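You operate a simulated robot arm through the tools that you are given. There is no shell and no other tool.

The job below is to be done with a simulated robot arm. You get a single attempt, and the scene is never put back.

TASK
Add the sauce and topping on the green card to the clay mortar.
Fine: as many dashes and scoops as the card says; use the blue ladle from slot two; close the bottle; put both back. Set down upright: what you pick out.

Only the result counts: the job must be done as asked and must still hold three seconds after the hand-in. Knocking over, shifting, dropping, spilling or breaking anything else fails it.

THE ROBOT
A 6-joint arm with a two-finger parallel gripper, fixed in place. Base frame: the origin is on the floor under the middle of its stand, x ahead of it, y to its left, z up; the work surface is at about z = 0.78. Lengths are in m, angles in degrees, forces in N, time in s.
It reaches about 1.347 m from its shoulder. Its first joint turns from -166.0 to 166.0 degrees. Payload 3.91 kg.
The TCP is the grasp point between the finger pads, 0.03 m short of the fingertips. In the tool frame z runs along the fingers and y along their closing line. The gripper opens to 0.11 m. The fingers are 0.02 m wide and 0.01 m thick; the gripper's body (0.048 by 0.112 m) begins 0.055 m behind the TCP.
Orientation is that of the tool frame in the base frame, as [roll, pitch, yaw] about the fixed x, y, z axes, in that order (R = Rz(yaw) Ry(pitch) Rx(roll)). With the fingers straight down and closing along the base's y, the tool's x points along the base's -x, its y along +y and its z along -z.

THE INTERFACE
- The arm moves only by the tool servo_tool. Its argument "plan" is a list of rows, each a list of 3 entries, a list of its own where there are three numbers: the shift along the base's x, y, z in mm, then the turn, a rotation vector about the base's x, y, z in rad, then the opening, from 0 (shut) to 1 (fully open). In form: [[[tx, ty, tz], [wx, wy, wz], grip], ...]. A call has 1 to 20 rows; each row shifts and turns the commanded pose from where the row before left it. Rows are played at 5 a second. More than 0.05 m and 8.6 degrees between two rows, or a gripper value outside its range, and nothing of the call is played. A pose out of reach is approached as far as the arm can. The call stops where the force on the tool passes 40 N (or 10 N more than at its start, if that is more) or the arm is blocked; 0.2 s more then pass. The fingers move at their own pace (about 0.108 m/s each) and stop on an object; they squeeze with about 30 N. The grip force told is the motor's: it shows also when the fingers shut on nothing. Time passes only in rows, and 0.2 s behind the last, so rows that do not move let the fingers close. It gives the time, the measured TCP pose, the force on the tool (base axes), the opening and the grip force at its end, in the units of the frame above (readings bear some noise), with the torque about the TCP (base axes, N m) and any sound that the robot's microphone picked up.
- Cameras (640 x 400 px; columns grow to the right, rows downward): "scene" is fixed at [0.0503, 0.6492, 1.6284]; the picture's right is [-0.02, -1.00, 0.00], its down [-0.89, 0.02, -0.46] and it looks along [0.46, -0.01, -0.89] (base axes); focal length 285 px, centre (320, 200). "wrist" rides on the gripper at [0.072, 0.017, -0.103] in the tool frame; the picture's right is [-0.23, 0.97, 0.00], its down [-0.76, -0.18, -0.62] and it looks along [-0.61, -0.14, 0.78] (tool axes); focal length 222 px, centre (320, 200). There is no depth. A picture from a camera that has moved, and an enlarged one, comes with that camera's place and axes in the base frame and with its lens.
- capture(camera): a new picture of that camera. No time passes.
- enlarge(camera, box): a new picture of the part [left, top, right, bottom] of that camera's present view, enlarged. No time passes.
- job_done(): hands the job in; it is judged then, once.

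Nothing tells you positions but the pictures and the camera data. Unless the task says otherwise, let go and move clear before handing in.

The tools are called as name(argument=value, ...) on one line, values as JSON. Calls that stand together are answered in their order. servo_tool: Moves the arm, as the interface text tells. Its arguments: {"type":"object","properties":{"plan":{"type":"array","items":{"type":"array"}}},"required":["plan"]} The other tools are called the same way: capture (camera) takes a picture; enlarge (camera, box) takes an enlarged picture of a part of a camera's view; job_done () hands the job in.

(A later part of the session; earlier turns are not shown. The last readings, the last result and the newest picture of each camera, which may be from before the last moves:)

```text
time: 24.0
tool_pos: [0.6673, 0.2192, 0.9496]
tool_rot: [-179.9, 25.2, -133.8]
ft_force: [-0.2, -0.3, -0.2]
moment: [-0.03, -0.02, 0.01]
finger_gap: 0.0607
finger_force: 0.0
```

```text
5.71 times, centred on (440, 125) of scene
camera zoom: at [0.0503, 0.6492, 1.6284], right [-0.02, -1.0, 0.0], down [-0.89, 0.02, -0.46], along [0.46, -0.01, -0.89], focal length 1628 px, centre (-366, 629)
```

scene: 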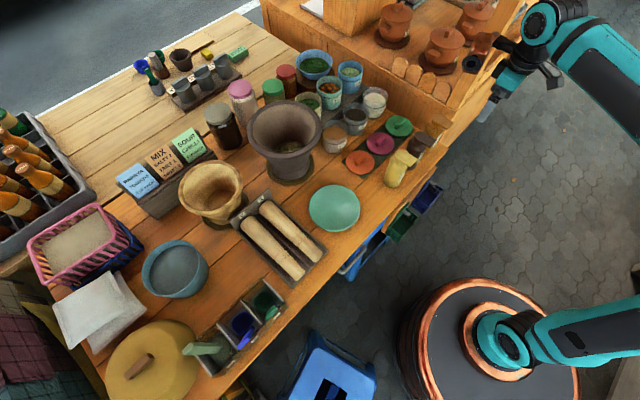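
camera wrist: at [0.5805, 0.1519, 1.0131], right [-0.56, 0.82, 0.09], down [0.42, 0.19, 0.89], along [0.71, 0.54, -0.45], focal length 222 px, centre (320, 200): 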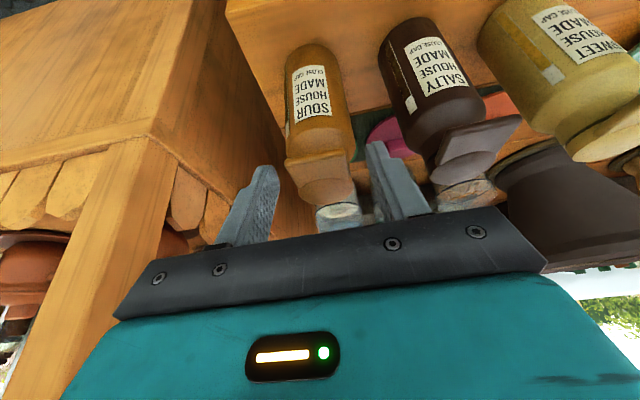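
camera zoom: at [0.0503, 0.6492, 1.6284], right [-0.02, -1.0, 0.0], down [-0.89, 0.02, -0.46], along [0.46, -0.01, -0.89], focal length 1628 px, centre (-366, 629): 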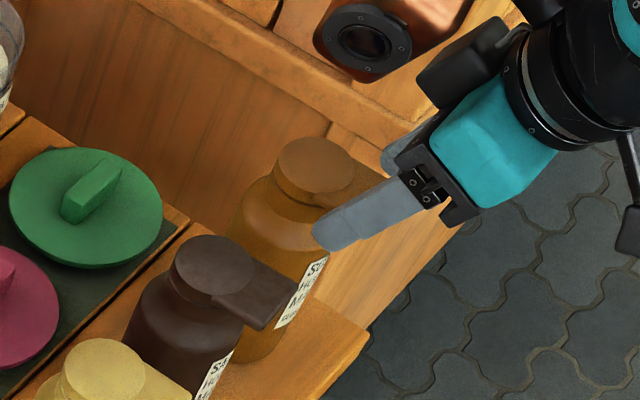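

The tips are level with the tab but about 2.5 mm off laterally. I'll correct that, lower 6 mm more and close on the tab.

servo_tool(plan=[[[1.8, -1.8, -3], [0, 0, 0], 0.55], [[0, 0, -3], [0, 0, 0], 0.55], [[0, 0, 0], [0, 0, 0], 0.55], [[0, 0, 0], [0, 0, 0], 0.28], [[0, 0, 0], [0, 0, 0], 0.28], [[0, 0, 0], [0, 0, 0], 0.28]])

enlarge(camera="wrist", box=[220, 60, 420, 220])

enlarge(camera="scene", box=[400, 90, 480, 160])

```text
time: 25.4
tool_pos: [0.6689, 0.217, 0.9445]
tool_rot: [-179.9, 25.0, -133.6]
ft_force: [-0.3, -0.1, 0.6]
moment: [0.0, 0.04, -0.02]
finger_gap: 0.031
finger_force: 0.0
```

```text
2.50 times, centred on (320, 140) of wrist
camera zoom: at [0.5816, 0.1495, 1.0071], right [-0.56, 0.82, 0.09], down [0.42, 0.19, 0.89], along [0.71, 0.54, -0.45], focal length 555 px, centre (320, 350)
```

zoom: 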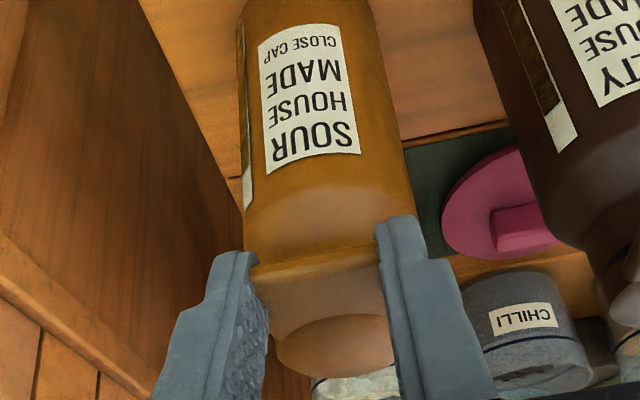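

```text
5.71 times, centred on (440, 125) of scene
camera zoom: at [0.0503, 0.6492, 1.6284], right [-0.02, -1.0, 0.0], down [-0.89, 0.02, -0.46], along [0.46, -0.01, -0.89], focal length 1628 px, centre (-366, 629)
```

zoom: 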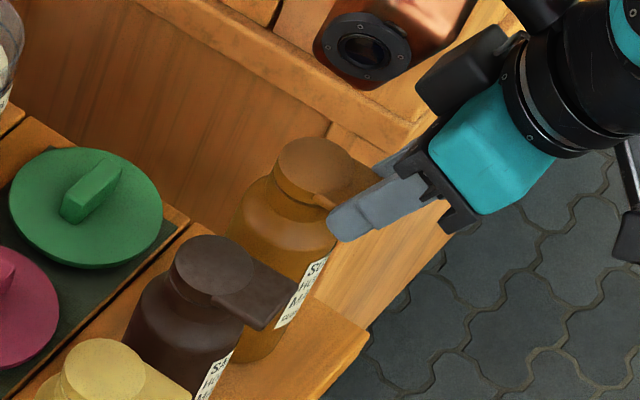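

The fingers are at 31 mm with no squeeze yet, so I'll close further until they grip the tab.

servo_tool(plan=[[[0, 0, 0], [0, 0, 0], 0.2], [[0, 0, 0], [0, 0, 0], 0.2], [[0, 0, 0], [0, 0, 0], 0.2]])

enlarge(camera="wrist", box=[220, 60, 420, 220])

```text
time: 26.2
tool_pos: [0.6684, 0.217, 0.9437]
tool_rot: [-179.9, 25.0, -133.7]
ft_force: [-2.0, 0.2, -0.4]
moment: [0.0, 0.02, 0.06]
finger_gap: 0.0232
finger_force: 29.6
```

```text
2.50 times, centred on (320, 140) of wrist
camera zoom: at [0.5815, 0.1496, 1.0071], right [-0.56, 0.82, 0.09], down [0.42, 0.19, 0.89], along [0.71, 0.54, -0.45], focal length 555 px, centre (320, 350)
```

zoom: 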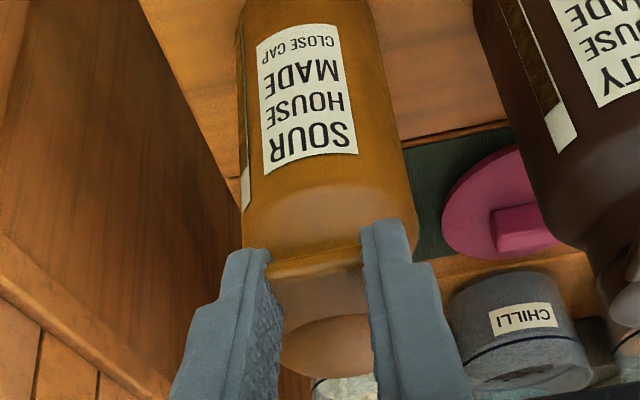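

The tab is gripped (23 mm, 30 N). I'll lift gently by 6 mm and watch the forces.

servo_tool(plan=[[[0, 0, 3], [0, 0, 0], 0.2], [[0, 0, 3], [0, 0, 0], 0.2], [[0, 0, 0], [0, 0, 0], 0.2]])

enlarge(camera="wrist", box=[220, 60, 420, 220])

enlarge(camera="scene", box=[400, 90, 480, 160])

```text
time: 27.0
tool_pos: [0.67, 0.2173, 0.9509]
tool_rot: [-179.9, 25.0, -133.7]
ft_force: [-0.3, -0.8, -5.6]
moment: [-0.23, 0.23, -0.01]
finger_gap: 0.0234
finger_force: 30.3
```

```text
2.50 times, centred on (320, 140) of wrist
camera zoom: at [0.5823, 0.1497, 1.0129], right [-0.56, 0.82, 0.09], down [0.42, 0.19, 0.89], along [0.71, 0.54, -0.45], focal length 555 px, centre (320, 350)
```

zoom: 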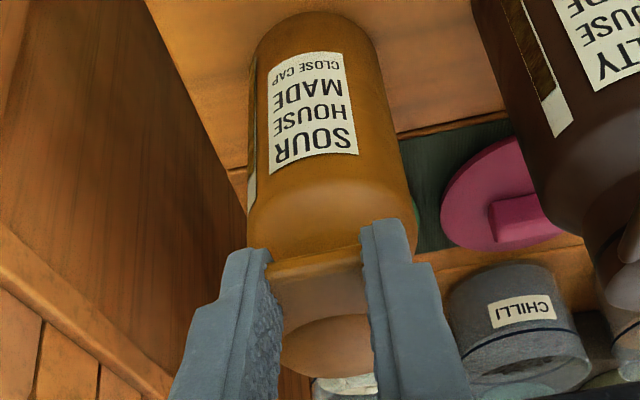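

```text
5.71 times, centred on (440, 125) of scene
camera zoom: at [0.0503, 0.6492, 1.6284], right [-0.02, -1.0, 0.0], down [-0.89, 0.02, -0.46], along [0.46, -0.01, -0.89], focal length 1628 px, centre (-366, 629)
```

zoom: 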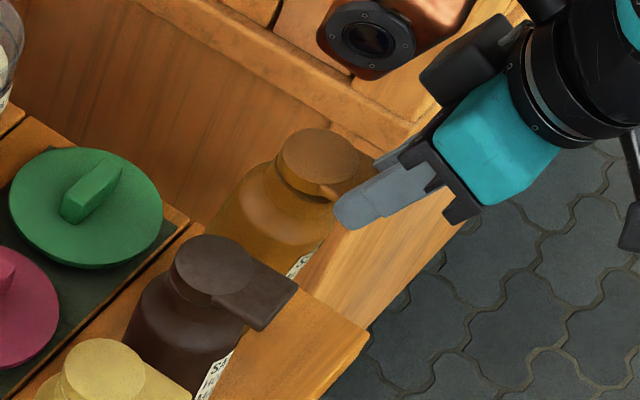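

Lifting with the tab clamped raised the whole bottle, because the clamp doesn't let the tab pivot. I'm lowering it back down, releasing, and then I'll push the tab up from underneath instead.

servo_tool(plan=[[[0, 0, -3], [0, 0, 0], 0.2], [[0, 0, -3], [0, 0, 0], 0.2], [[0, 0, 0], [0, 0, 0], 0.2], [[0, 0, 0], [0, 0, 0], 0.2]])

enlarge(camera="wrist", box=[220, 60, 420, 220])

enlarge(camera="scene", box=[400, 90, 480, 160])

```text
time: 28.0
tool_pos: [0.669, 0.217, 0.9443]
tool_rot: [-179.9, 25.0, -133.6]
ft_force: [2.0, 3.5, 13.1]
moment: [0.67, -0.62, 0.0]
finger_gap: 0.0232
finger_force: 30.1
```

```text
2.50 times, centred on (320, 140) of wrist
camera zoom: at [0.5822, 0.1495, 1.0076], right [-0.56, 0.82, 0.09], down [0.42, 0.19, 0.89], along [0.71, 0.54, -0.45], focal length 555 px, centre (320, 350)
```

zoom: 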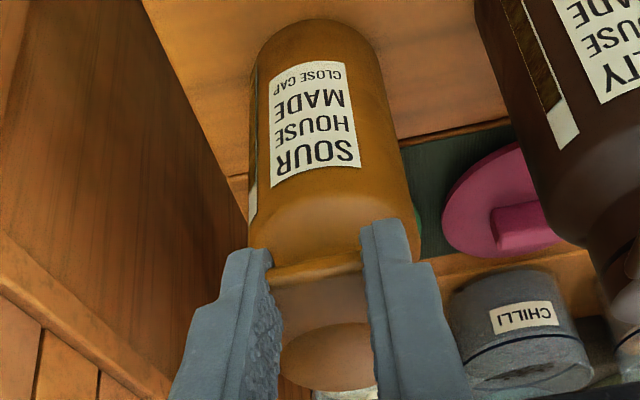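

```text
5.71 times, centred on (440, 125) of scene
camera zoom: at [0.0503, 0.6492, 1.6284], right [-0.02, -1.0, 0.0], down [-0.89, 0.02, -0.46], along [0.46, -0.01, -0.89], focal length 1628 px, centre (-366, 629)
```

zoom: 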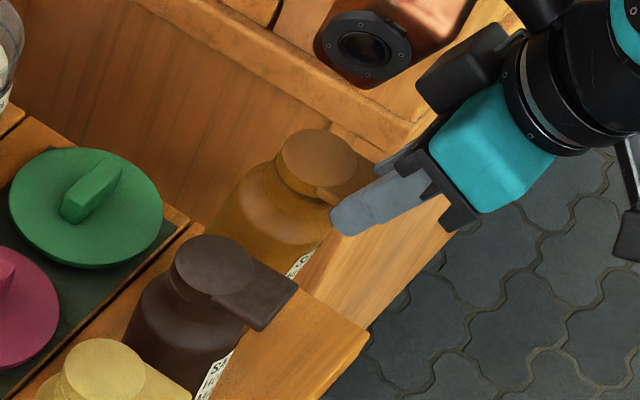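

The picture suggests the body swung about a hinge at the back of the lid, with its base slid inward. That means the lid does open by the tab. I'll ease up and shift the top inward to stand the bottle upright again.

servo_tool(plan=[[[0, 0, 3], [0, 0, 0], 0.2], [[0, 0, 3], [0, 0, 0], 0.2], [[3.5, 3.5, 0], [0, 0, 0], 0.2], [[3.5, 3.5, 0], [0, 0, 0], 0.2], [[3.5, 3.5, 0], [0, 0, 0], 0.2], [[0, 0, 0], [0, 0, 0], 0.2]])

enlarge(camera="wrist", box=[220, 60, 420, 220])

enlarge(camera="scene", box=[400, 90, 480, 160])

```text
time: 29.4
tool_pos: [0.68, 0.2279, 0.9505]
tool_rot: [-179.9, 25.1, -133.8]
ft_force: [0.3, 0.0, -5.9]
moment: [-0.25, 0.29, -0.03]
finger_gap: 0.0231
finger_force: 29.8
```

```text
2.50 times, centred on (320, 140) of wrist
camera zoom: at [0.5924, 0.1601, 1.0124], right [-0.56, 0.82, 0.09], down [0.42, 0.19, 0.89], along [0.71, 0.54, -0.45], focal length 555 px, centre (320, 350)
```

zoom: 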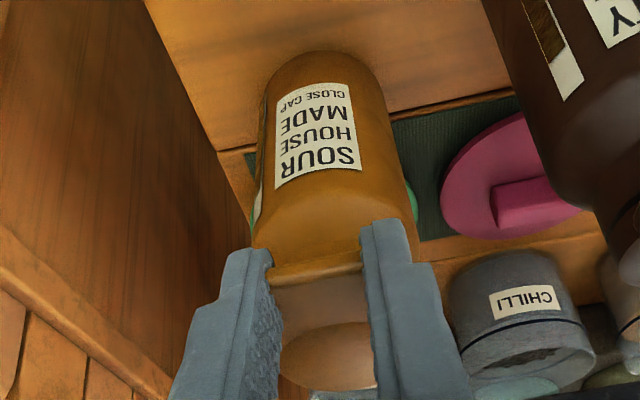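

```text
5.71 times, centred on (440, 125) of scene
camera zoom: at [0.0503, 0.6492, 1.6284], right [-0.02, -1.0, 0.0], down [-0.89, 0.02, -0.46], along [0.46, -0.01, -0.89], focal length 1628 px, centre (-366, 629)
```

zoom: 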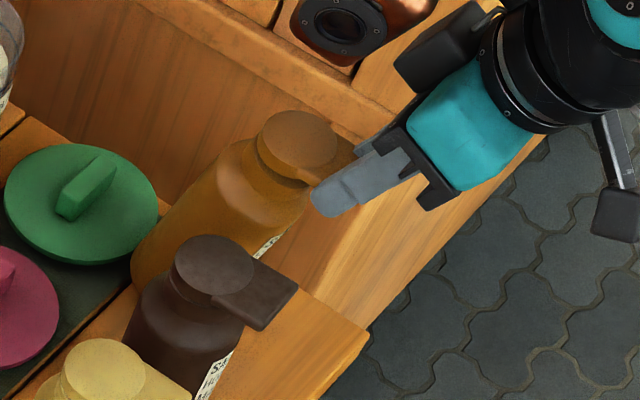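

The bottle (~0.6 kg) hangs by its lid hinge, which confirms the hinge is at the back. I'll lift slightly, carry it back toward the edge, then drag it inward onto its base so it stands upright in its original spot.

servo_tool(plan=[[[0, 0, 6], [0, 0, 0], 0.2], [[0, 0, 6], [0, 0, 0], 0.2], [[-7.07, -7.07, 0], [0, 0, 0], 0.2], [[-7.07, -7.07, 0], [0, 0, 0], 0.2], [[-7.07, -7.07, 0], [0, 0, 0], 0.2], [[-7.07, -7.07, 0], [0, 0, 0], 0.2], [[-7.07, -7.07, 0], [0, 0, 0], 0.2], [[-7.07, -7.07, 0], [0, 0, 0], 0.2], [[-7.07, -7.07, 0], [0, 0, 0], 0.2], [[-7.07, -7.07, 0], [0, 0, 0], 0.2], [[0, 0, 0], [0, 0, 0], 0.2], [[0, 0, 0], [0, 0, 0], 0.2], [[0, 0, 0], [0, 0, 0], 0.2]])

enlarge(camera="wrist", box=[220, 40, 420, 220])

enlarge(camera="scene", box=[390, 90, 490, 180])

```text
time: 32.2
tool_pos: [0.624, 0.1709, 0.962]
tool_rot: [-179.8, 25.0, -133.7]
ft_force: [0.1, 0.5, -6.5]
moment: [-0.3, 0.24, -0.01]
finger_gap: 0.023
finger_force: 29.7
```

```text
2.22 times, centred on (320, 130) of wrist
camera zoom: at [0.5363, 0.1032, 1.0251], right [-0.56, 0.82, 0.09], down [0.42, 0.19, 0.89], along [0.71, 0.54, -0.45], focal length 494 px, centre (320, 356)
```

zoom: 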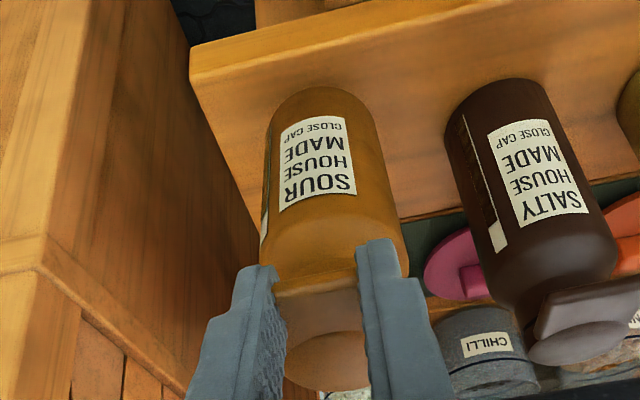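

```text
4.44 times, centred on (440, 135) of scene
camera zoom: at [0.0503, 0.6492, 1.6284], right [-0.02, -1.0, 0.0], down [-0.89, 0.02, -0.46], along [0.46, -0.01, -0.89], focal length 1266 px, centre (-213, 489)
```

zoom: 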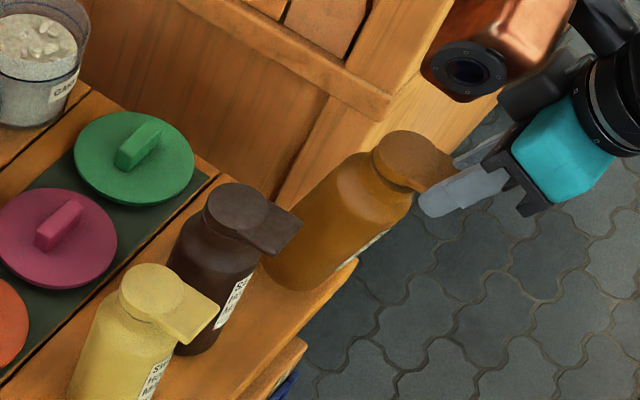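

It hangs steadily, tilted with the base inward. I'll lower it until the base edge just touches.

servo_tool(plan=[[[0, 0, -4], [0, 0, 0], 0.2], [[0, 0, -3], [0, 0, 0], 0.2], [[0, 0, 0], [0, 0, 0], 0.2]])

```text
time: 33.0
tool_pos: [0.6235, 0.1697, 0.9557]
tool_rot: [-179.9, 25.0, -133.8]
ft_force: [0.7, -0.1, -5.1]
moment: [-0.3, 0.24, 0.02]
finger_gap: 0.023
finger_force: 29.5
```

Still hanging (≈5 N). I'll now drag it inward along the computed arc while lowering, in small steps.

servo_tool(plan=[[[0, 0, -2], [0, 0, 0], 0.2], [[4.6, 4.6, 0], [0, 0, 0], 0.2], [[4.6, 4.6, 0], [0, 0, 0], 0.2], [[0, 0, 0], [0, 0, 0], 0.2]])

enlarge(camera="scene", box=[390, 90, 490, 180])

```text
time: 34.0
tool_pos: [0.6335, 0.1808, 0.9541]
tool_rot: [-179.9, 24.9, -133.5]
ft_force: [-0.6, 0.0, -6.1]
moment: [-0.29, 0.27, -0.03]
finger_gap: 0.0234
finger_force: 30.4
```

```text
4.44 times, centred on (440, 135) of scene
camera zoom: at [0.0503, 0.6492, 1.6284], right [-0.02, -1.0, 0.0], down [-0.89, 0.02, -0.46], along [0.46, -0.01, -0.89], focal length 1266 px, centre (-213, 489)
```

zoom: 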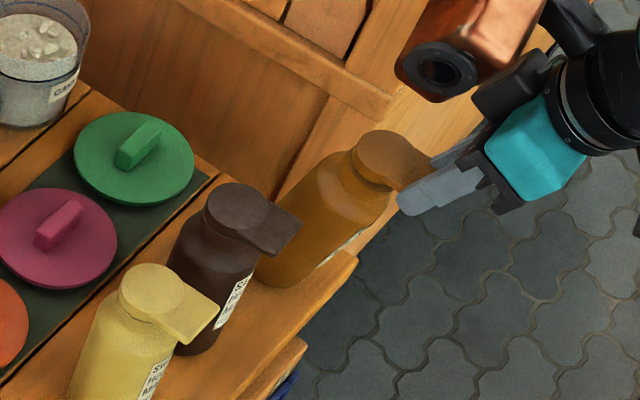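

servo_tool(plan=[[[0, 0, -3], [0, 0, 0], 0.2], [[4.6, 4.6, -1], [0, 0, 0], 0.2], [[4.6, 4.6, -1], [0, 0, 0], 0.2], [[0, 0, 0], [0, 0, 0], 0.2]])

enlarge(camera="scene", box=[390, 90, 490, 180])

```text
time: 35.0
tool_pos: [0.643, 0.1898, 0.9486]
tool_rot: [-179.8, 25.1, -133.7]
ft_force: [0.7, 0.6, -3.3]
moment: [-0.17, 0.09, -0.04]
finger_gap: 0.0234
finger_force: 29.9
```

```text
4.44 times, centred on (440, 135) of scene
camera zoom: at [0.0503, 0.6492, 1.6284], right [-0.02, -1.0, 0.0], down [-0.89, 0.02, -0.46], along [0.46, -0.01, -0.89], focal length 1266 px, centre (-213, 489)
```

zoom: 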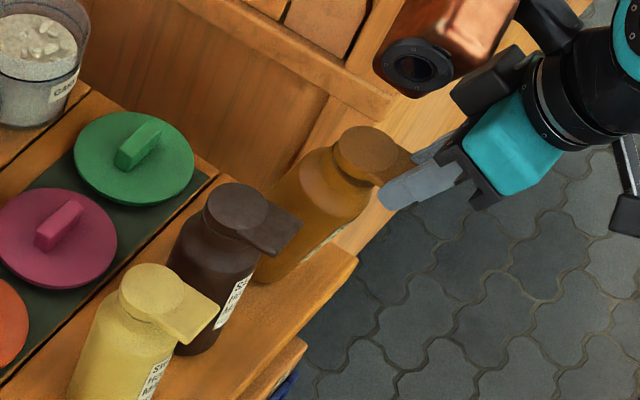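

servo_tool(plan=[[[4.6, 4.6, 0], [0, 0, 0], 0.2], [[4.6, 4.6, 0], [0, 0, 0], 0.2], [[4.6, 4.6, 0], [0, 0, 0], 0.2], [[0, 0, 0], [0, 0, 0], 0.2]])

enlarge(camera="scene", box=[390, 90, 490, 180])

enlarge(camera="wrist", box=[220, 40, 420, 220])

```text
time: 36.0
tool_pos: [0.6555, 0.2028, 0.9476]
tool_rot: [-179.9, 25.0, -133.6]
ft_force: [0.7, -0.4, -6.1]
moment: [-0.23, 0.29, 0.01]
finger_gap: 0.0232
finger_force: 29.9
```

```text
4.44 times, centred on (440, 135) of scene
camera zoom: at [0.0503, 0.6492, 1.6284], right [-0.02, -1.0, 0.0], down [-0.89, 0.02, -0.46], along [0.46, -0.01, -0.89], focal length 1266 px, centre (-213, 489)
```

zoom: 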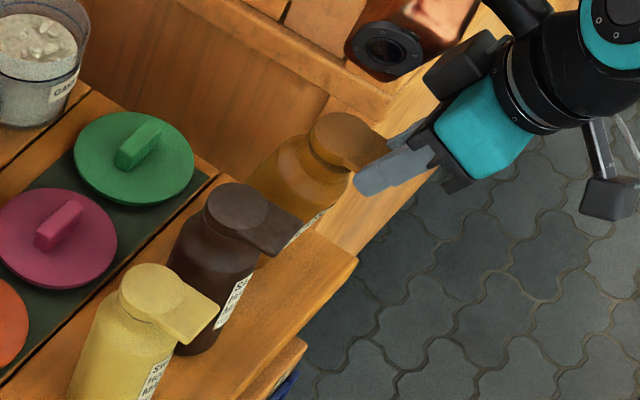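

```text
2.22 times, centred on (320, 130) of wrist
camera zoom: at [0.5679, 0.1358, 1.0108], right [-0.56, 0.82, 0.09], down [0.42, 0.19, 0.89], along [0.71, 0.54, -0.45], focal length 494 px, centre (320, 356)
```

zoom: 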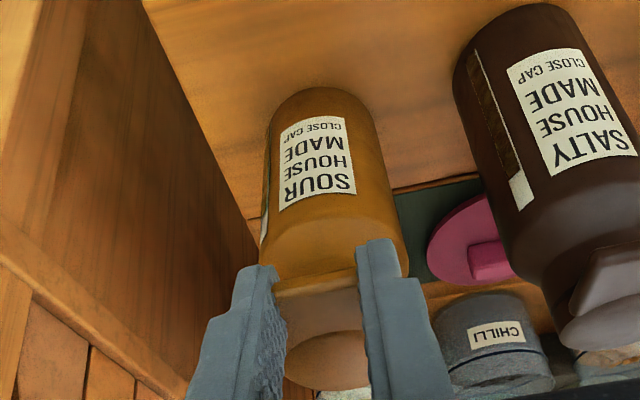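

servo_tool(plan=[[[0, 0, -2], [0, 0, 0], 0.2], [[1.5, 1.5, -1], [0, 0, 0], 0.2], [[3, 3, 0], [0, 0, 0], 0.2], [[0, 0, 0], [0, 0, 0], 0.2]])

enlarge(camera="wrist", box=[220, 40, 420, 220])

```text
time: 37.0
tool_pos: [0.6595, 0.2071, 0.9465]
tool_rot: [-179.8, 25.1, -133.6]
ft_force: [0.6, 2.2, 13.1]
moment: [0.67, -0.62, 0.01]
finger_gap: 0.0232
finger_force: 30.1
```

```text
2.22 times, centred on (320, 130) of wrist
camera zoom: at [0.5722, 0.1399, 1.0085], right [-0.56, 0.82, 0.09], down [0.42, 0.19, 0.89], along [0.71, 0.54, -0.45], focal length 494 px, centre (320, 356)
```

zoom: 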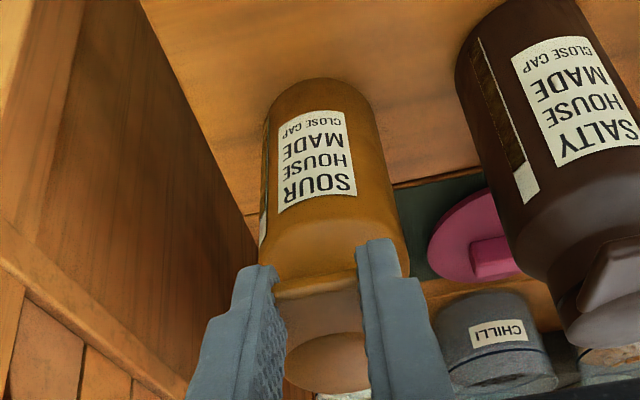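

The base is now in firm contact (13 N). I'll slide the top inward in small steps while it's loaded so the base pivots upright.

servo_tool(plan=[[[2.5, 2.5, 0], [0, 0, 0], 0.2], [[2.5, 2.5, 0], [0, 0, 0], 0.2], [[0, 0, 0], [0, 0, 0], 0.2]])

```text
time: 37.8
tool_pos: [0.6658, 0.2131, 0.945]
tool_rot: [-179.8, 25.0, -133.7]
ft_force: [1.5, 1.7, 5.9]
moment: [0.28, -0.22, 0.0]
finger_gap: 0.0232
finger_force: 29.5
```

servo_tool(plan=[[[2, 2, 0], [0, 0, 0], 0.2], [[2, 2, 0], [0, 0, 0], 0.2], [[0, 0, 0], [0, 0, 0], 0.2]])

enlarge(camera="wrist", box=[220, 40, 420, 220])

enlarge(camera="scene", box=[390, 90, 490, 180])

```text
time: 38.6
tool_pos: [0.6686, 0.2166, 0.9441]
tool_rot: [-179.8, 25.0, -133.6]
ft_force: [1.1, -0.1, -5.7]
moment: [-0.25, 0.23, -0.06]
finger_gap: 0.0232
finger_force: 29.7
```

```text
2.22 times, centred on (320, 130) of wrist
camera zoom: at [0.5818, 0.149, 1.007], right [-0.56, 0.82, 0.09], down [0.42, 0.19, 0.89], along [0.71, 0.54, -0.45], focal length 494 px, centre (320, 356)
```

zoom: 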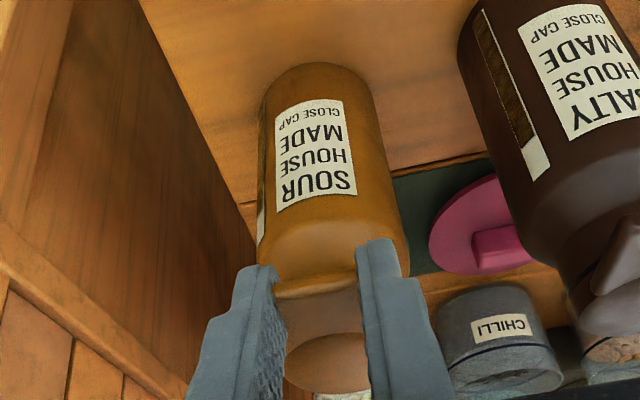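

```text
4.44 times, centred on (440, 135) of scene
camera zoom: at [0.0503, 0.6492, 1.6284], right [-0.02, -1.0, 0.0], down [-0.89, 0.02, -0.46], along [0.46, -0.01, -0.89], focal length 1266 px, centre (-213, 489)
```

zoom: 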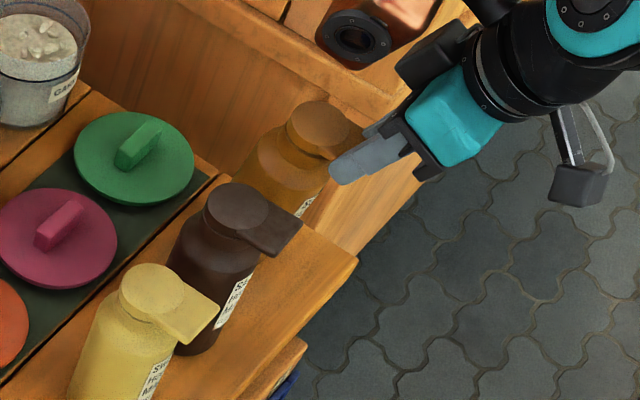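

Hanging again, less tilted, so the tab slipped slightly in the grip. I'll continue lowering with inward motion.

servo_tool(plan=[[[0, 0, -2], [0, 0, 0], 0.2], [[0, 0, -1.5], [0, 0, 0], 0.2], [[0, 0, 0], [0, 0, 0], 0.2]])

```text
time: 39.4
tool_pos: [0.6686, 0.2153, 0.9417]
tool_rot: [-179.8, 25.1, -133.6]
ft_force: [2.7, 2.8, 13.7]
moment: [0.69, -0.64, 0.02]
finger_gap: 0.0231
finger_force: 30.1
```

servo_tool(plan=[[[2.5, 2.5, 0], [0, 0, 0], 0.2], [[1.5, 1.5, -0.7], [0, 0, 0], 0.2], [[1.5, 1.5, -0.7], [0, 0, 0], 0.2], [[0, 0, 0], [0, 0, 0], 0.2]])

enlarge(camera="wrist", box=[220, 40, 420, 220])

enlarge(camera="scene", box=[390, 90, 490, 180])

```text
time: 40.4
tool_pos: [0.6742, 0.2214, 0.9401]
tool_rot: [-179.9, 25.0, -133.7]
ft_force: [-2.8, -1.4, 8.4]
moment: [-0.22, 0.25, 0.0]
finger_gap: 0.023
finger_force: 30.5
```

```text
2.22 times, centred on (320, 130) of wrist
camera zoom: at [0.5866, 0.1541, 1.0025], right [-0.56, 0.82, 0.09], down [0.42, 0.19, 0.89], along [0.71, 0.54, -0.45], focal length 494 px, centre (320, 356)
```

zoom: 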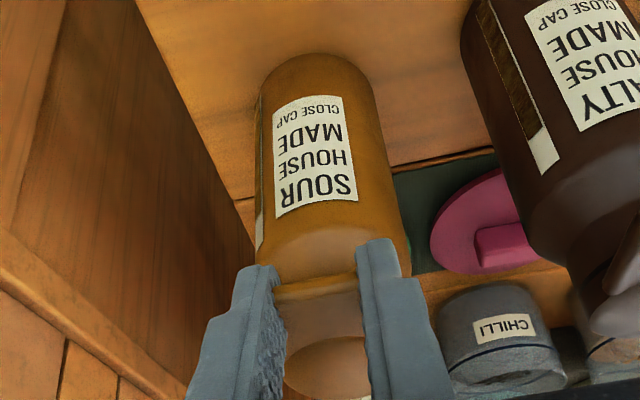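

```text
4.44 times, centred on (440, 135) of scene
camera zoom: at [0.0503, 0.6492, 1.6284], right [-0.02, -1.0, 0.0], down [-0.89, 0.02, -0.46], along [0.46, -0.01, -0.89], focal length 1266 px, centre (-213, 489)
```

zoom: 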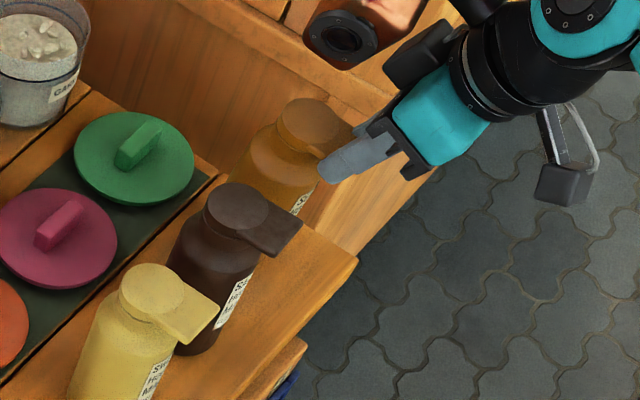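

The bottle looks nearly upright and back in place (within a few mm). I'll release the tab and check that it stands.

servo_tool(plan=[[[0, 0, 0], [0, 0, 0], 0.4], [[0, 0, 0], [0, 0, 0], 0.5], [[0, 0, 0], [0, 0, 0], 0.55]])

enlarge(camera="wrist", box=[220, 40, 420, 220])

enlarge(camera="scene", box=[390, 90, 490, 180])

```text
time: 41.2
tool_pos: [0.6736, 0.2223, 0.9395]
tool_rot: [-179.8, 25.1, -133.7]
ft_force: [-0.4, -0.1, 0.7]
moment: [0.03, 0.02, 0.02]
finger_gap: 0.0603
finger_force: 0.0
```

```text
2.22 times, centred on (320, 130) of wrist
camera zoom: at [0.587, 0.1545, 1.0022], right [-0.56, 0.82, 0.09], down [0.42, 0.19, 0.89], along [0.71, 0.54, -0.45], focal length 494 px, centre (320, 356)
```

zoom: 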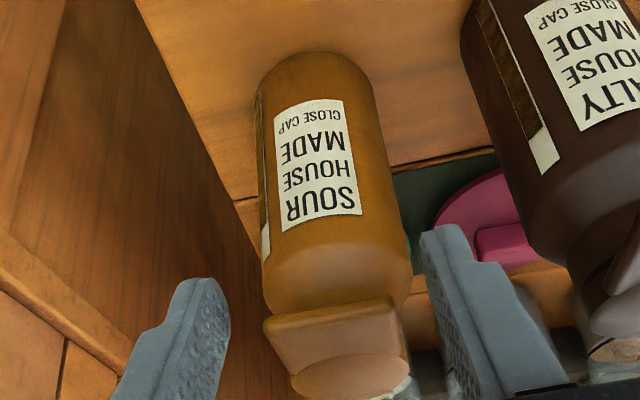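

```text
4.44 times, centred on (440, 135) of scene
camera zoom: at [0.0503, 0.6492, 1.6284], right [-0.02, -1.0, 0.0], down [-0.89, 0.02, -0.46], along [0.46, -0.01, -0.89], focal length 1266 px, centre (-213, 489)
```

zoom: 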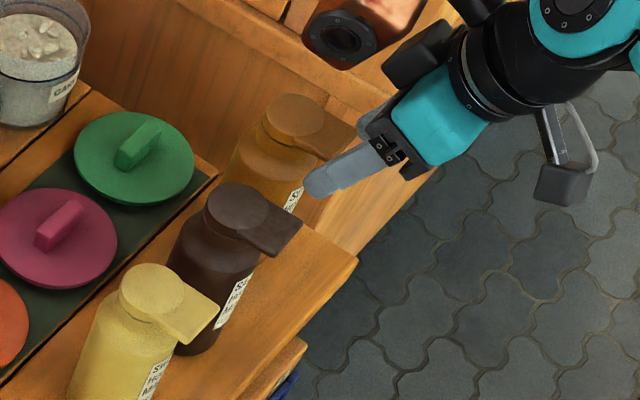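

The bottle stands upright again, about 2 cm inward of its original spot. I'll raise the gripper clear, back off and turn it horizontal to push the tab up from below with closed fingers.

servo_tool(plan=[[[0, 0, 20], [0, 0, 0], 0.55], [[0, 0, 25], [0, 0, 0], 0.55], [[0, 0, 25], [0, 0, 0], 0.55], [[-25, -25, 10], [0, 0, 0], 0.55], [[-25, -25, 0], [0.101, -0.1, 0], 0.3], [[-25, -25, 0], [0.101, -0.1, 0], 0], [[-15, -15, 0], [0.101, -0.1, 0], 0], [[0, 0, 0], [0.101, -0.1, 0], 0], [[0, 0, 0], [0.101, -0.1, 0], 0], [[0, 0, 0], [0.101, -0.1, 0], 0], [[0, 0, 0], [0.101, -0.1, 0], 0], [[0, 0, 0], [0.101, -0.1, 0], 0]])

```text
time: 43.8
tool_pos: [0.5852, 0.1324, 1.0208]
tool_rot: [-70.5, 88.9, -25.1]
ft_force: [0.1, 0.6, 0.0]
moment: [-0.01, -0.02, 0.02]
finger_gap: 0.0
finger_force: 30.2
```

servo_tool(plan=[[[0, 0, 0], [0.101, 0.101, 0], 0], [[0, 0, 0], [0.101, 0.101, 0], 0], [[0, 0, 0], [0.101, 0.101, 0], 0], [[0, 0, 0], [0.101, 0.101, 0], 0], [[0, 0, 0], [0.101, 0.101, 0], 0], [[0, 0, 0], [0.101, 0.101, 0], 0], [[0, 0, 0], [0.101, 0.101, 0], 0], [[0, 0, 0], [0.101, 0.101, 0], 0], [[0, 0, 0], [0.101, 0.101, 0], 0], [[0, 0, 0], [0.101, 0.101, 0], 0], [[0, 0, 0], [0.101, 0.101, 0], 0]])

capture(camera="wrist")

capture(camera="scene")

```text
time: 46.2
tool_pos: [0.5853, 0.1328, 1.0208]
tool_rot: [89.4, 0.6, 134.8]
ft_force: [0.3, -0.1, 0.6]
moment: [-0.02, 0.02, 0.04]
finger_gap: 0.0
finger_force: 30.0
```

```text
taken
camera wrist: at [0.4608, 0.111, 1.0351], right [0.14, -0.16, 0.98], down [0.1, -0.98, -0.17], along [0.98, 0.12, -0.13], focal length 222 px, centre (320, 200)
```

wrist: 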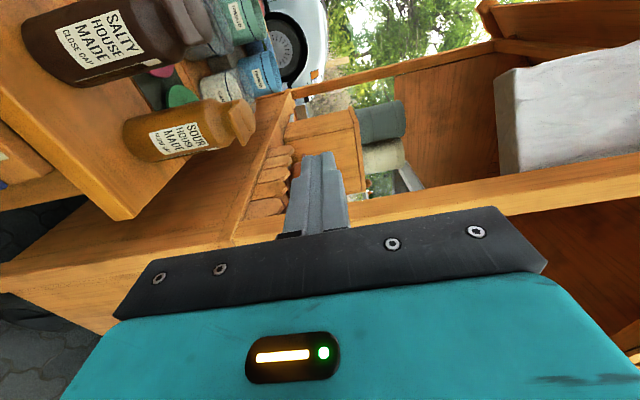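

```text
taken
```

scene: 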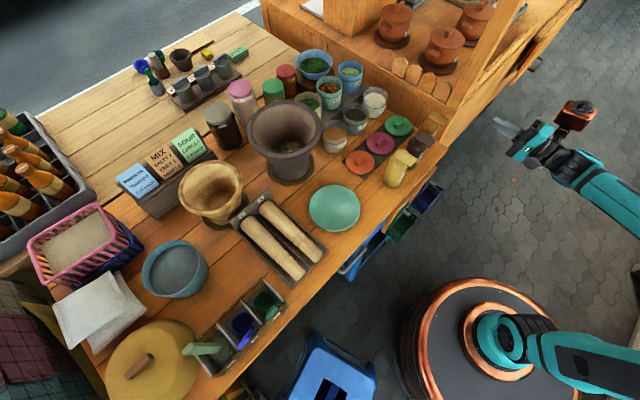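

The fingers now point horizontally at the cap from the robot side. I'll zoom in to check the cap's height and position.

enlarge(camera="wrist", box=[110, 70, 270, 180])

enlarge(camera="scene", box=[390, 100, 470, 170])

```text
3.64 times, centred on (190, 125) of wrist
camera zoom: at [0.4608, 0.111, 1.0351], right [0.14, -0.16, 0.98], down [0.1, -0.98, -0.17], along [0.98, 0.12, -0.13], focal length 808 px, centre (793, 473)
```

zoom: 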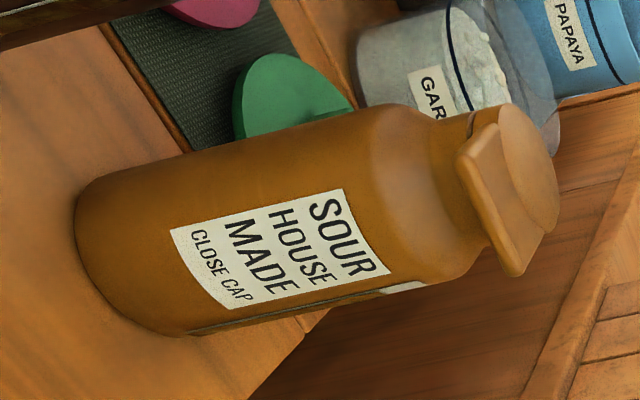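

```text
5.71 times, centred on (430, 135) of scene
camera zoom: at [0.0503, 0.6492, 1.6284], right [-0.02, -1.0, 0.0], down [-0.89, 0.02, -0.46], along [0.46, -0.01, -0.89], focal length 1628 px, centre (-309, 571)
```

zoom: 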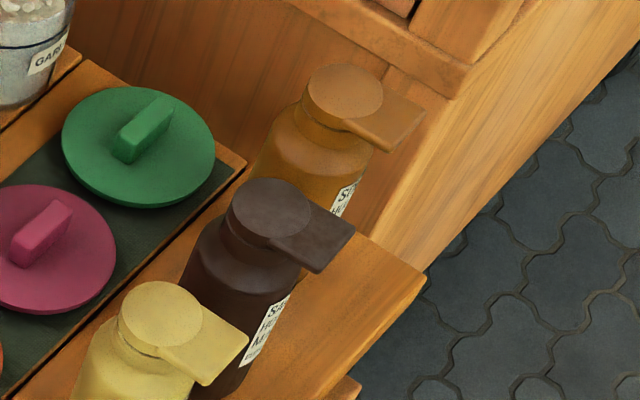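

The cap top is at (0.713, 0.262, 0.929), with the tab's end 41 mm out and its underside at about 0.924. I'll descend off the table edge and slide the closed fingertips in under the tab.

servo_tool(plan=[[[0, 0, -30], [0, 0, 0], 0], [[0, 0, -30], [0, 0, 0], 0], [[0, 0, -30], [0, 0, 0], 0], [[0, 0, -29], [0, 0, 0], 0], [[14, 14, 0], [0, 0, 0], 0], [[14, 14, 0], [0, 0, 0], 0], [[14, 14, 0], [0, 0, 0], 0], [[14, 14, 0], [0, 0, 0], 0], [[14, 14, 0], [0, 0, 0], 0], [[0, 0, 0], [0, 0, 0], 0]])

capture(camera="wrist")

enlarge(camera="wrist", box=[220, 80, 380, 220])

```text
time: 48.4
tool_pos: [0.655, 0.2028, 0.9009]
tool_rot: [89.4, 0.9, 134.8]
ft_force: [0.4, 0.0, -0.2]
moment: [0.04, -0.01, 0.01]
finger_gap: 0.0001
finger_force: 29.8
```

```text
taken
camera wrist: at [0.53, 0.1815, 0.9161], right [0.14, -0.16, 0.98], down [0.1, -0.98, -0.17], along [0.98, 0.12, -0.12], focal length 222 px, centre (320, 200)
```

wrist: 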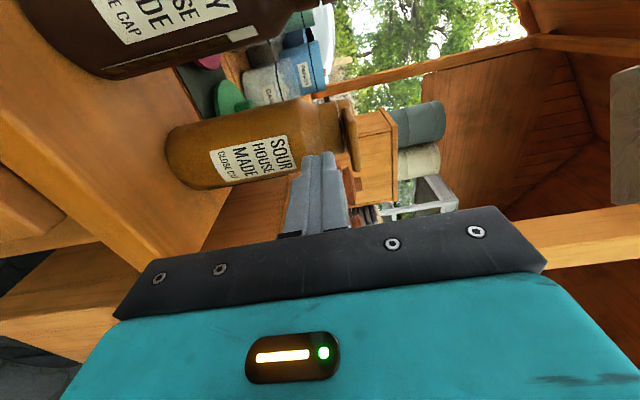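

```text
2.86 times, centred on (300, 150) of wrist
camera zoom: at [0.53, 0.1815, 0.9161], right [0.14, -0.16, 0.98], down [0.1, -0.98, -0.17], along [0.98, 0.12, -0.12], focal length 635 px, centre (377, 343)
```

zoom: 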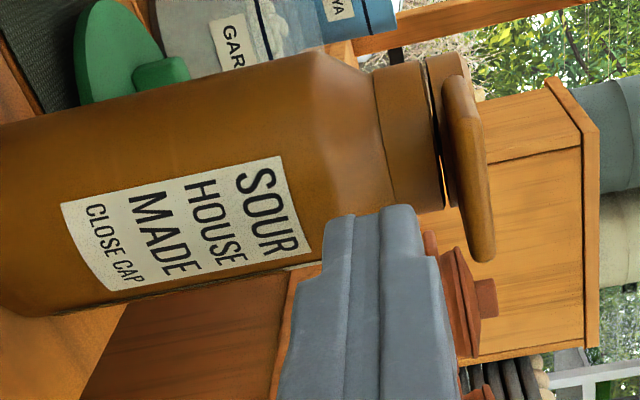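

The fingertips sit just below the tab. I'll advance 20 mm under it and then start raising slowly.

servo_tool(plan=[[[7, 7, 0], [0, 0, 0], 0], [[7, 7, 0], [0, 0, 0], 0], [[0, 0, 4], [0, 0, 0], 0], [[0, 0, 0], [0, 0, 0], 0]])

enlarge(camera="wrist", box=[220, 80, 380, 220])

```text
time: 49.4
tool_pos: [0.6681, 0.2164, 0.905]
tool_rot: [89.4, 0.9, 134.7]
ft_force: [0.5, -0.9, -0.3]
moment: [-0.01, 0.01, -0.01]
finger_gap: 0.0
finger_force: 30.7
```

```text
2.86 times, centred on (300, 150) of wrist
camera zoom: at [0.5441, 0.1951, 0.9198], right [0.14, -0.16, 0.98], down [0.1, -0.98, -0.17], along [0.98, 0.12, -0.12], focal length 635 px, centre (377, 343)
```

zoom: 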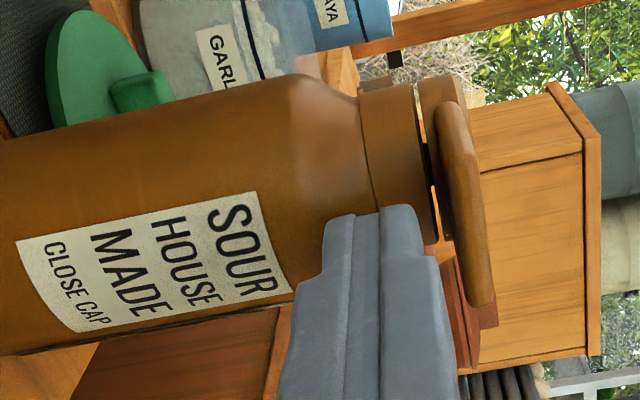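

The fingers are under the tab with a few mm gap. I'll raise gradually.

servo_tool(plan=[[[0, 0, 3], [0, 0, 0], 0], [[0, 0, 3], [0, 0, 0], 0], [[0, 0, 3], [0, 0, 0], 0], [[0, 0, 3], [0, 0, 0], 0], [[0, 0, 0], [0, 0, 0], 0]])

enlarge(camera="wrist", box=[220, 80, 380, 220])

```text
time: 50.6
tool_pos: [0.6674, 0.2168, 0.9167]
tool_rot: [89.5, 0.9, 134.8]
ft_force: [-1.0, -0.8, 0.7]
moment: [0.04, 0.03, 0.02]
finger_gap: 0.0
finger_force: 29.4
```

```text
2.86 times, centred on (300, 150) of wrist
camera zoom: at [0.544, 0.1945, 0.9317], right [0.14, -0.16, 0.98], down [0.1, -0.98, -0.17], along [0.98, 0.12, -0.12], focal length 635 px, centre (377, 343)
```

zoom: 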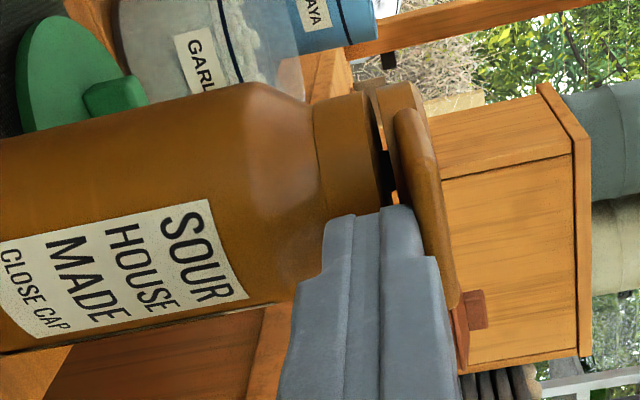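

servo_tool(plan=[[[0, 0, 3], [0, 0, 0], 0], [[0, 0, 3], [0, 0, 0], 0], [[0, 0, 3], [0, 0, 0], 0], [[0, 0, 0], [0, 0, 0], 0]])

enlarge(camera="wrist", box=[220, 80, 380, 220])

enlarge(camera="scene", box=[390, 90, 490, 180])

```text
time: 51.6
tool_pos: [0.6688, 0.2156, 0.9262]
tool_rot: [89.4, 0.8, 134.8]
ft_force: [-0.6, -0.6, -0.7]
moment: [0.01, -0.01, -0.03]
finger_gap: 0.0
finger_force: 29.7
```

```text
2.86 times, centred on (300, 150) of wrist
camera zoom: at [0.5447, 0.195, 0.9407], right [0.14, -0.16, 0.98], down [0.1, -0.98, -0.17], along [0.98, 0.12, -0.12], focal length 635 px, centre (377, 343)
```

zoom: 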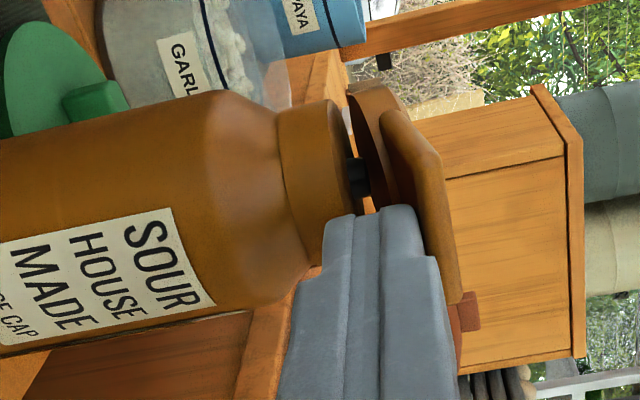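

```text
4.44 times, centred on (440, 135) of scene
camera zoom: at [0.0503, 0.6492, 1.6284], right [-0.02, -1.0, 0.0], down [-0.89, 0.02, -0.46], along [0.46, -0.01, -0.89], focal length 1266 px, centre (-213, 489)
```

zoom: 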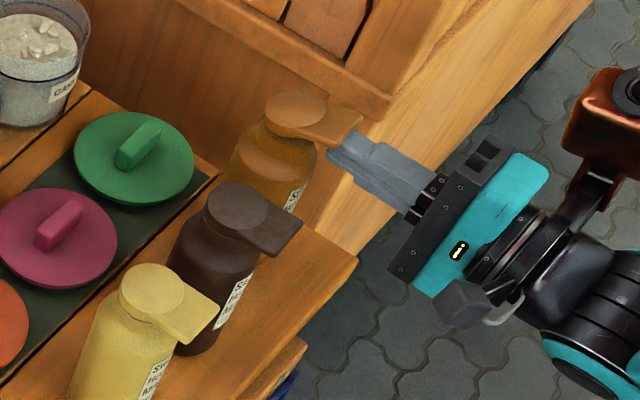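

The lid is flipping open about its back hinge, with a dark nozzle showing underneath and almost no force. I'll follow the arc upward and inward.

servo_tool(plan=[[[2.1, 2.1, 6], [0, 0, 0], 0], [[2.1, 2.1, 6], [0, 0, 0], 0], [[3.2, 3.2, 6], [0, 0, 0], 0], [[3.2, 3.2, 6], [0, 0, 0], 0], [[4.1, 4.1, 4.5], [0, 0, 0], 0], [[4.1, 4.1, 4.5], [0, 0, 0], 0], [[0, 0, 0], [0, 0, 0], 0]])

enlarge(camera="wrist", box=[220, 80, 380, 220])

enlarge(camera="scene", box=[390, 80, 490, 170])

```text
time: 53.2
tool_pos: [0.6888, 0.2345, 0.9594]
tool_rot: [89.3, 0.8, 134.8]
ft_force: [0.1, -0.3, 0.0]
moment: [-0.02, 0.02, 0.02]
finger_gap: 0.0
finger_force: 29.9
```

```text
2.86 times, centred on (300, 150) of wrist
camera zoom: at [0.5638, 0.2131, 0.9741], right [0.14, -0.16, 0.98], down [0.1, -0.98, -0.17], along [0.98, 0.12, -0.12], focal length 635 px, centre (377, 343)
```

zoom: 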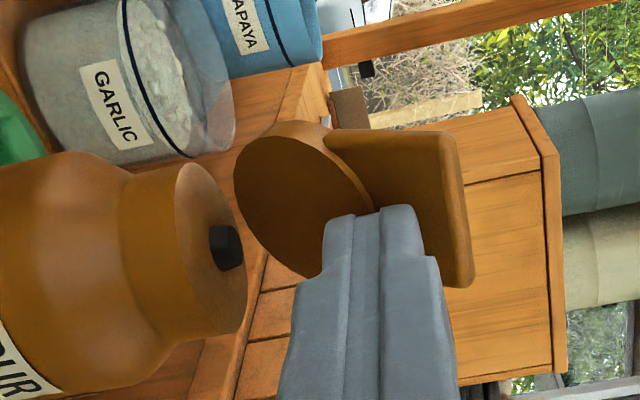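

```text
4.44 times, centred on (440, 125) of scene
camera zoom: at [0.0503, 0.6492, 1.6284], right [-0.02, -1.0, 0.0], down [-0.89, 0.02, -0.46], along [0.46, -0.01, -0.89], focal length 1266 px, centre (-213, 533)
```

zoom: 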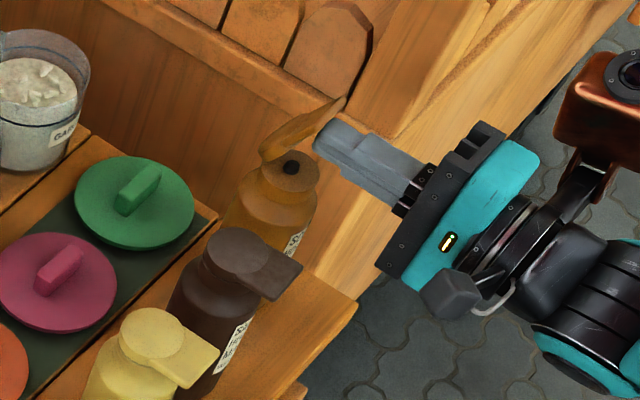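

The lid is about 60° open, showing the small nozzle. I'll keep pushing past vertical.

servo_tool(plan=[[[4.9, 4.9, 3], [0, 0, 0], 0], [[4.9, 4.9, 3], [0, 0, 0], 0], [[5.2, 5.2, 1], [0, 0, 0], 0], [[5.2, 5.2, 1], [0, 0, 0], 0], [[5.2, 5.2, 0], [0, 0, 0], 0], [[5.2, 5.2, 0], [0, 0, 0], 0], [[0, 0, 0], [0, 0, 0], 0]])

enlarge(camera="wrist", box=[220, 80, 380, 220])

enlarge(camera="scene", box=[390, 80, 490, 170])

```text
time: 54.8
tool_pos: [0.7183, 0.265, 0.9671]
tool_rot: [89.3, 0.8, 134.9]
ft_force: [0.4, -1.2, 0.3]
moment: [-0.03, 0.02, 0.0]
finger_gap: 0.0
finger_force: 30.5
```

```text
2.86 times, centred on (300, 150) of wrist
camera zoom: at [0.5941, 0.2437, 0.9823], right [0.14, -0.16, 0.98], down [0.1, -0.98, -0.17], along [0.98, 0.12, -0.12], focal length 635 px, centre (377, 343)
```

zoom: 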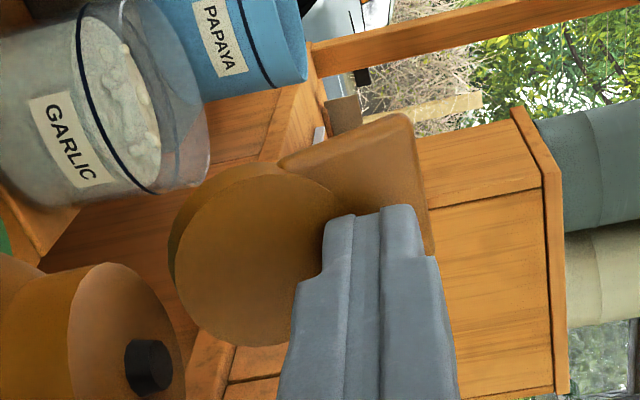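

```text
4.44 times, centred on (440, 125) of scene
camera zoom: at [0.0503, 0.6492, 1.6284], right [-0.02, -1.0, 0.0], down [-0.89, 0.02, -0.46], along [0.46, -0.01, -0.89], focal length 1266 px, centre (-213, 533)
```

zoom: 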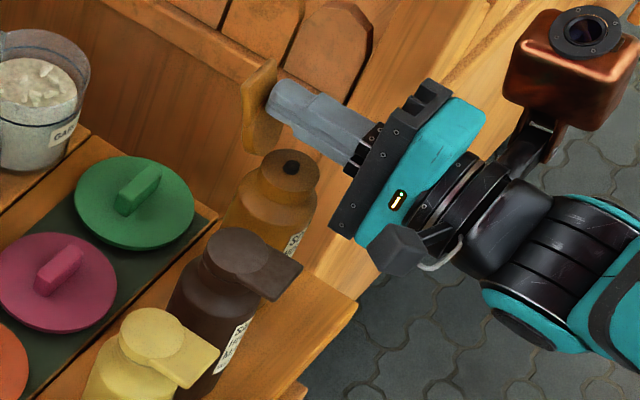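

The lid is about vertical or just past. I'll push ~20 mm more and then back off to see whether it stays open.

servo_tool(plan=[[[4.9, 4.9, -1], [0, 0, 0], 0], [[4.9, 4.9, -1], [0, 0, 0], 0], [[4.9, 4.9, -1], [0, 0, 0], 0], [[0, 0, 0], [0, 0, 0], 0]])

enlarge(camera="scene", box=[390, 80, 490, 170])

enlarge(camera="wrist", box=[220, 80, 380, 220])

```text
time: 55.8
tool_pos: [0.7328, 0.2812, 0.963]
tool_rot: [89.4, 0.8, 134.8]
ft_force: [-1.0, -1.2, -1.0]
moment: [-0.02, 0.04, 0.03]
finger_gap: 0.0
finger_force: 29.6
```

```text
4.44 times, centred on (440, 125) of scene
camera zoom: at [0.0503, 0.6492, 1.6284], right [-0.02, -1.0, 0.0], down [-0.89, 0.02, -0.46], along [0.46, -0.01, -0.89], focal length 1266 px, centre (-213, 533)
```

zoom: 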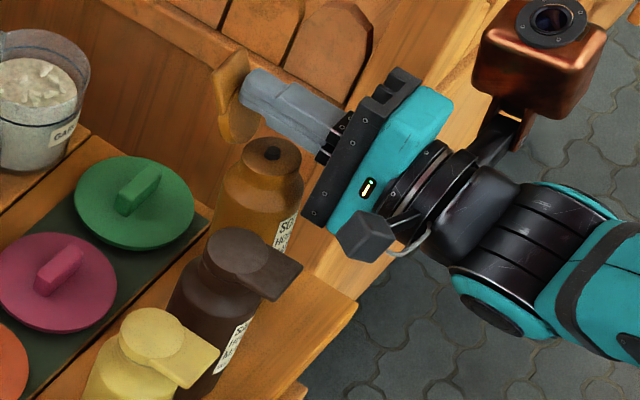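

```text
2.86 times, centred on (300, 150) of wrist
camera zoom: at [0.6091, 0.2591, 0.9782], right [0.14, -0.16, 0.98], down [0.1, -0.98, -0.17], along [0.98, 0.12, -0.12], focal length 635 px, centre (377, 343)
```

zoom: 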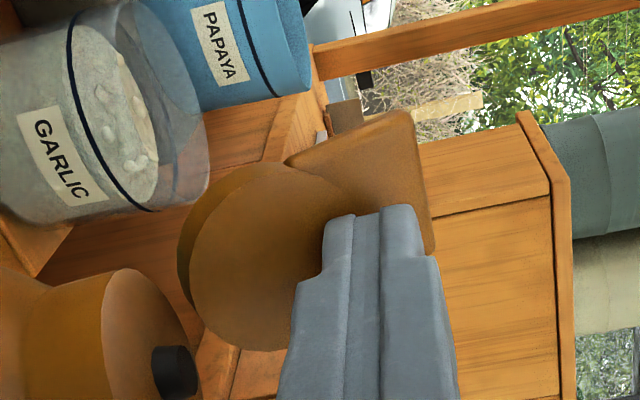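

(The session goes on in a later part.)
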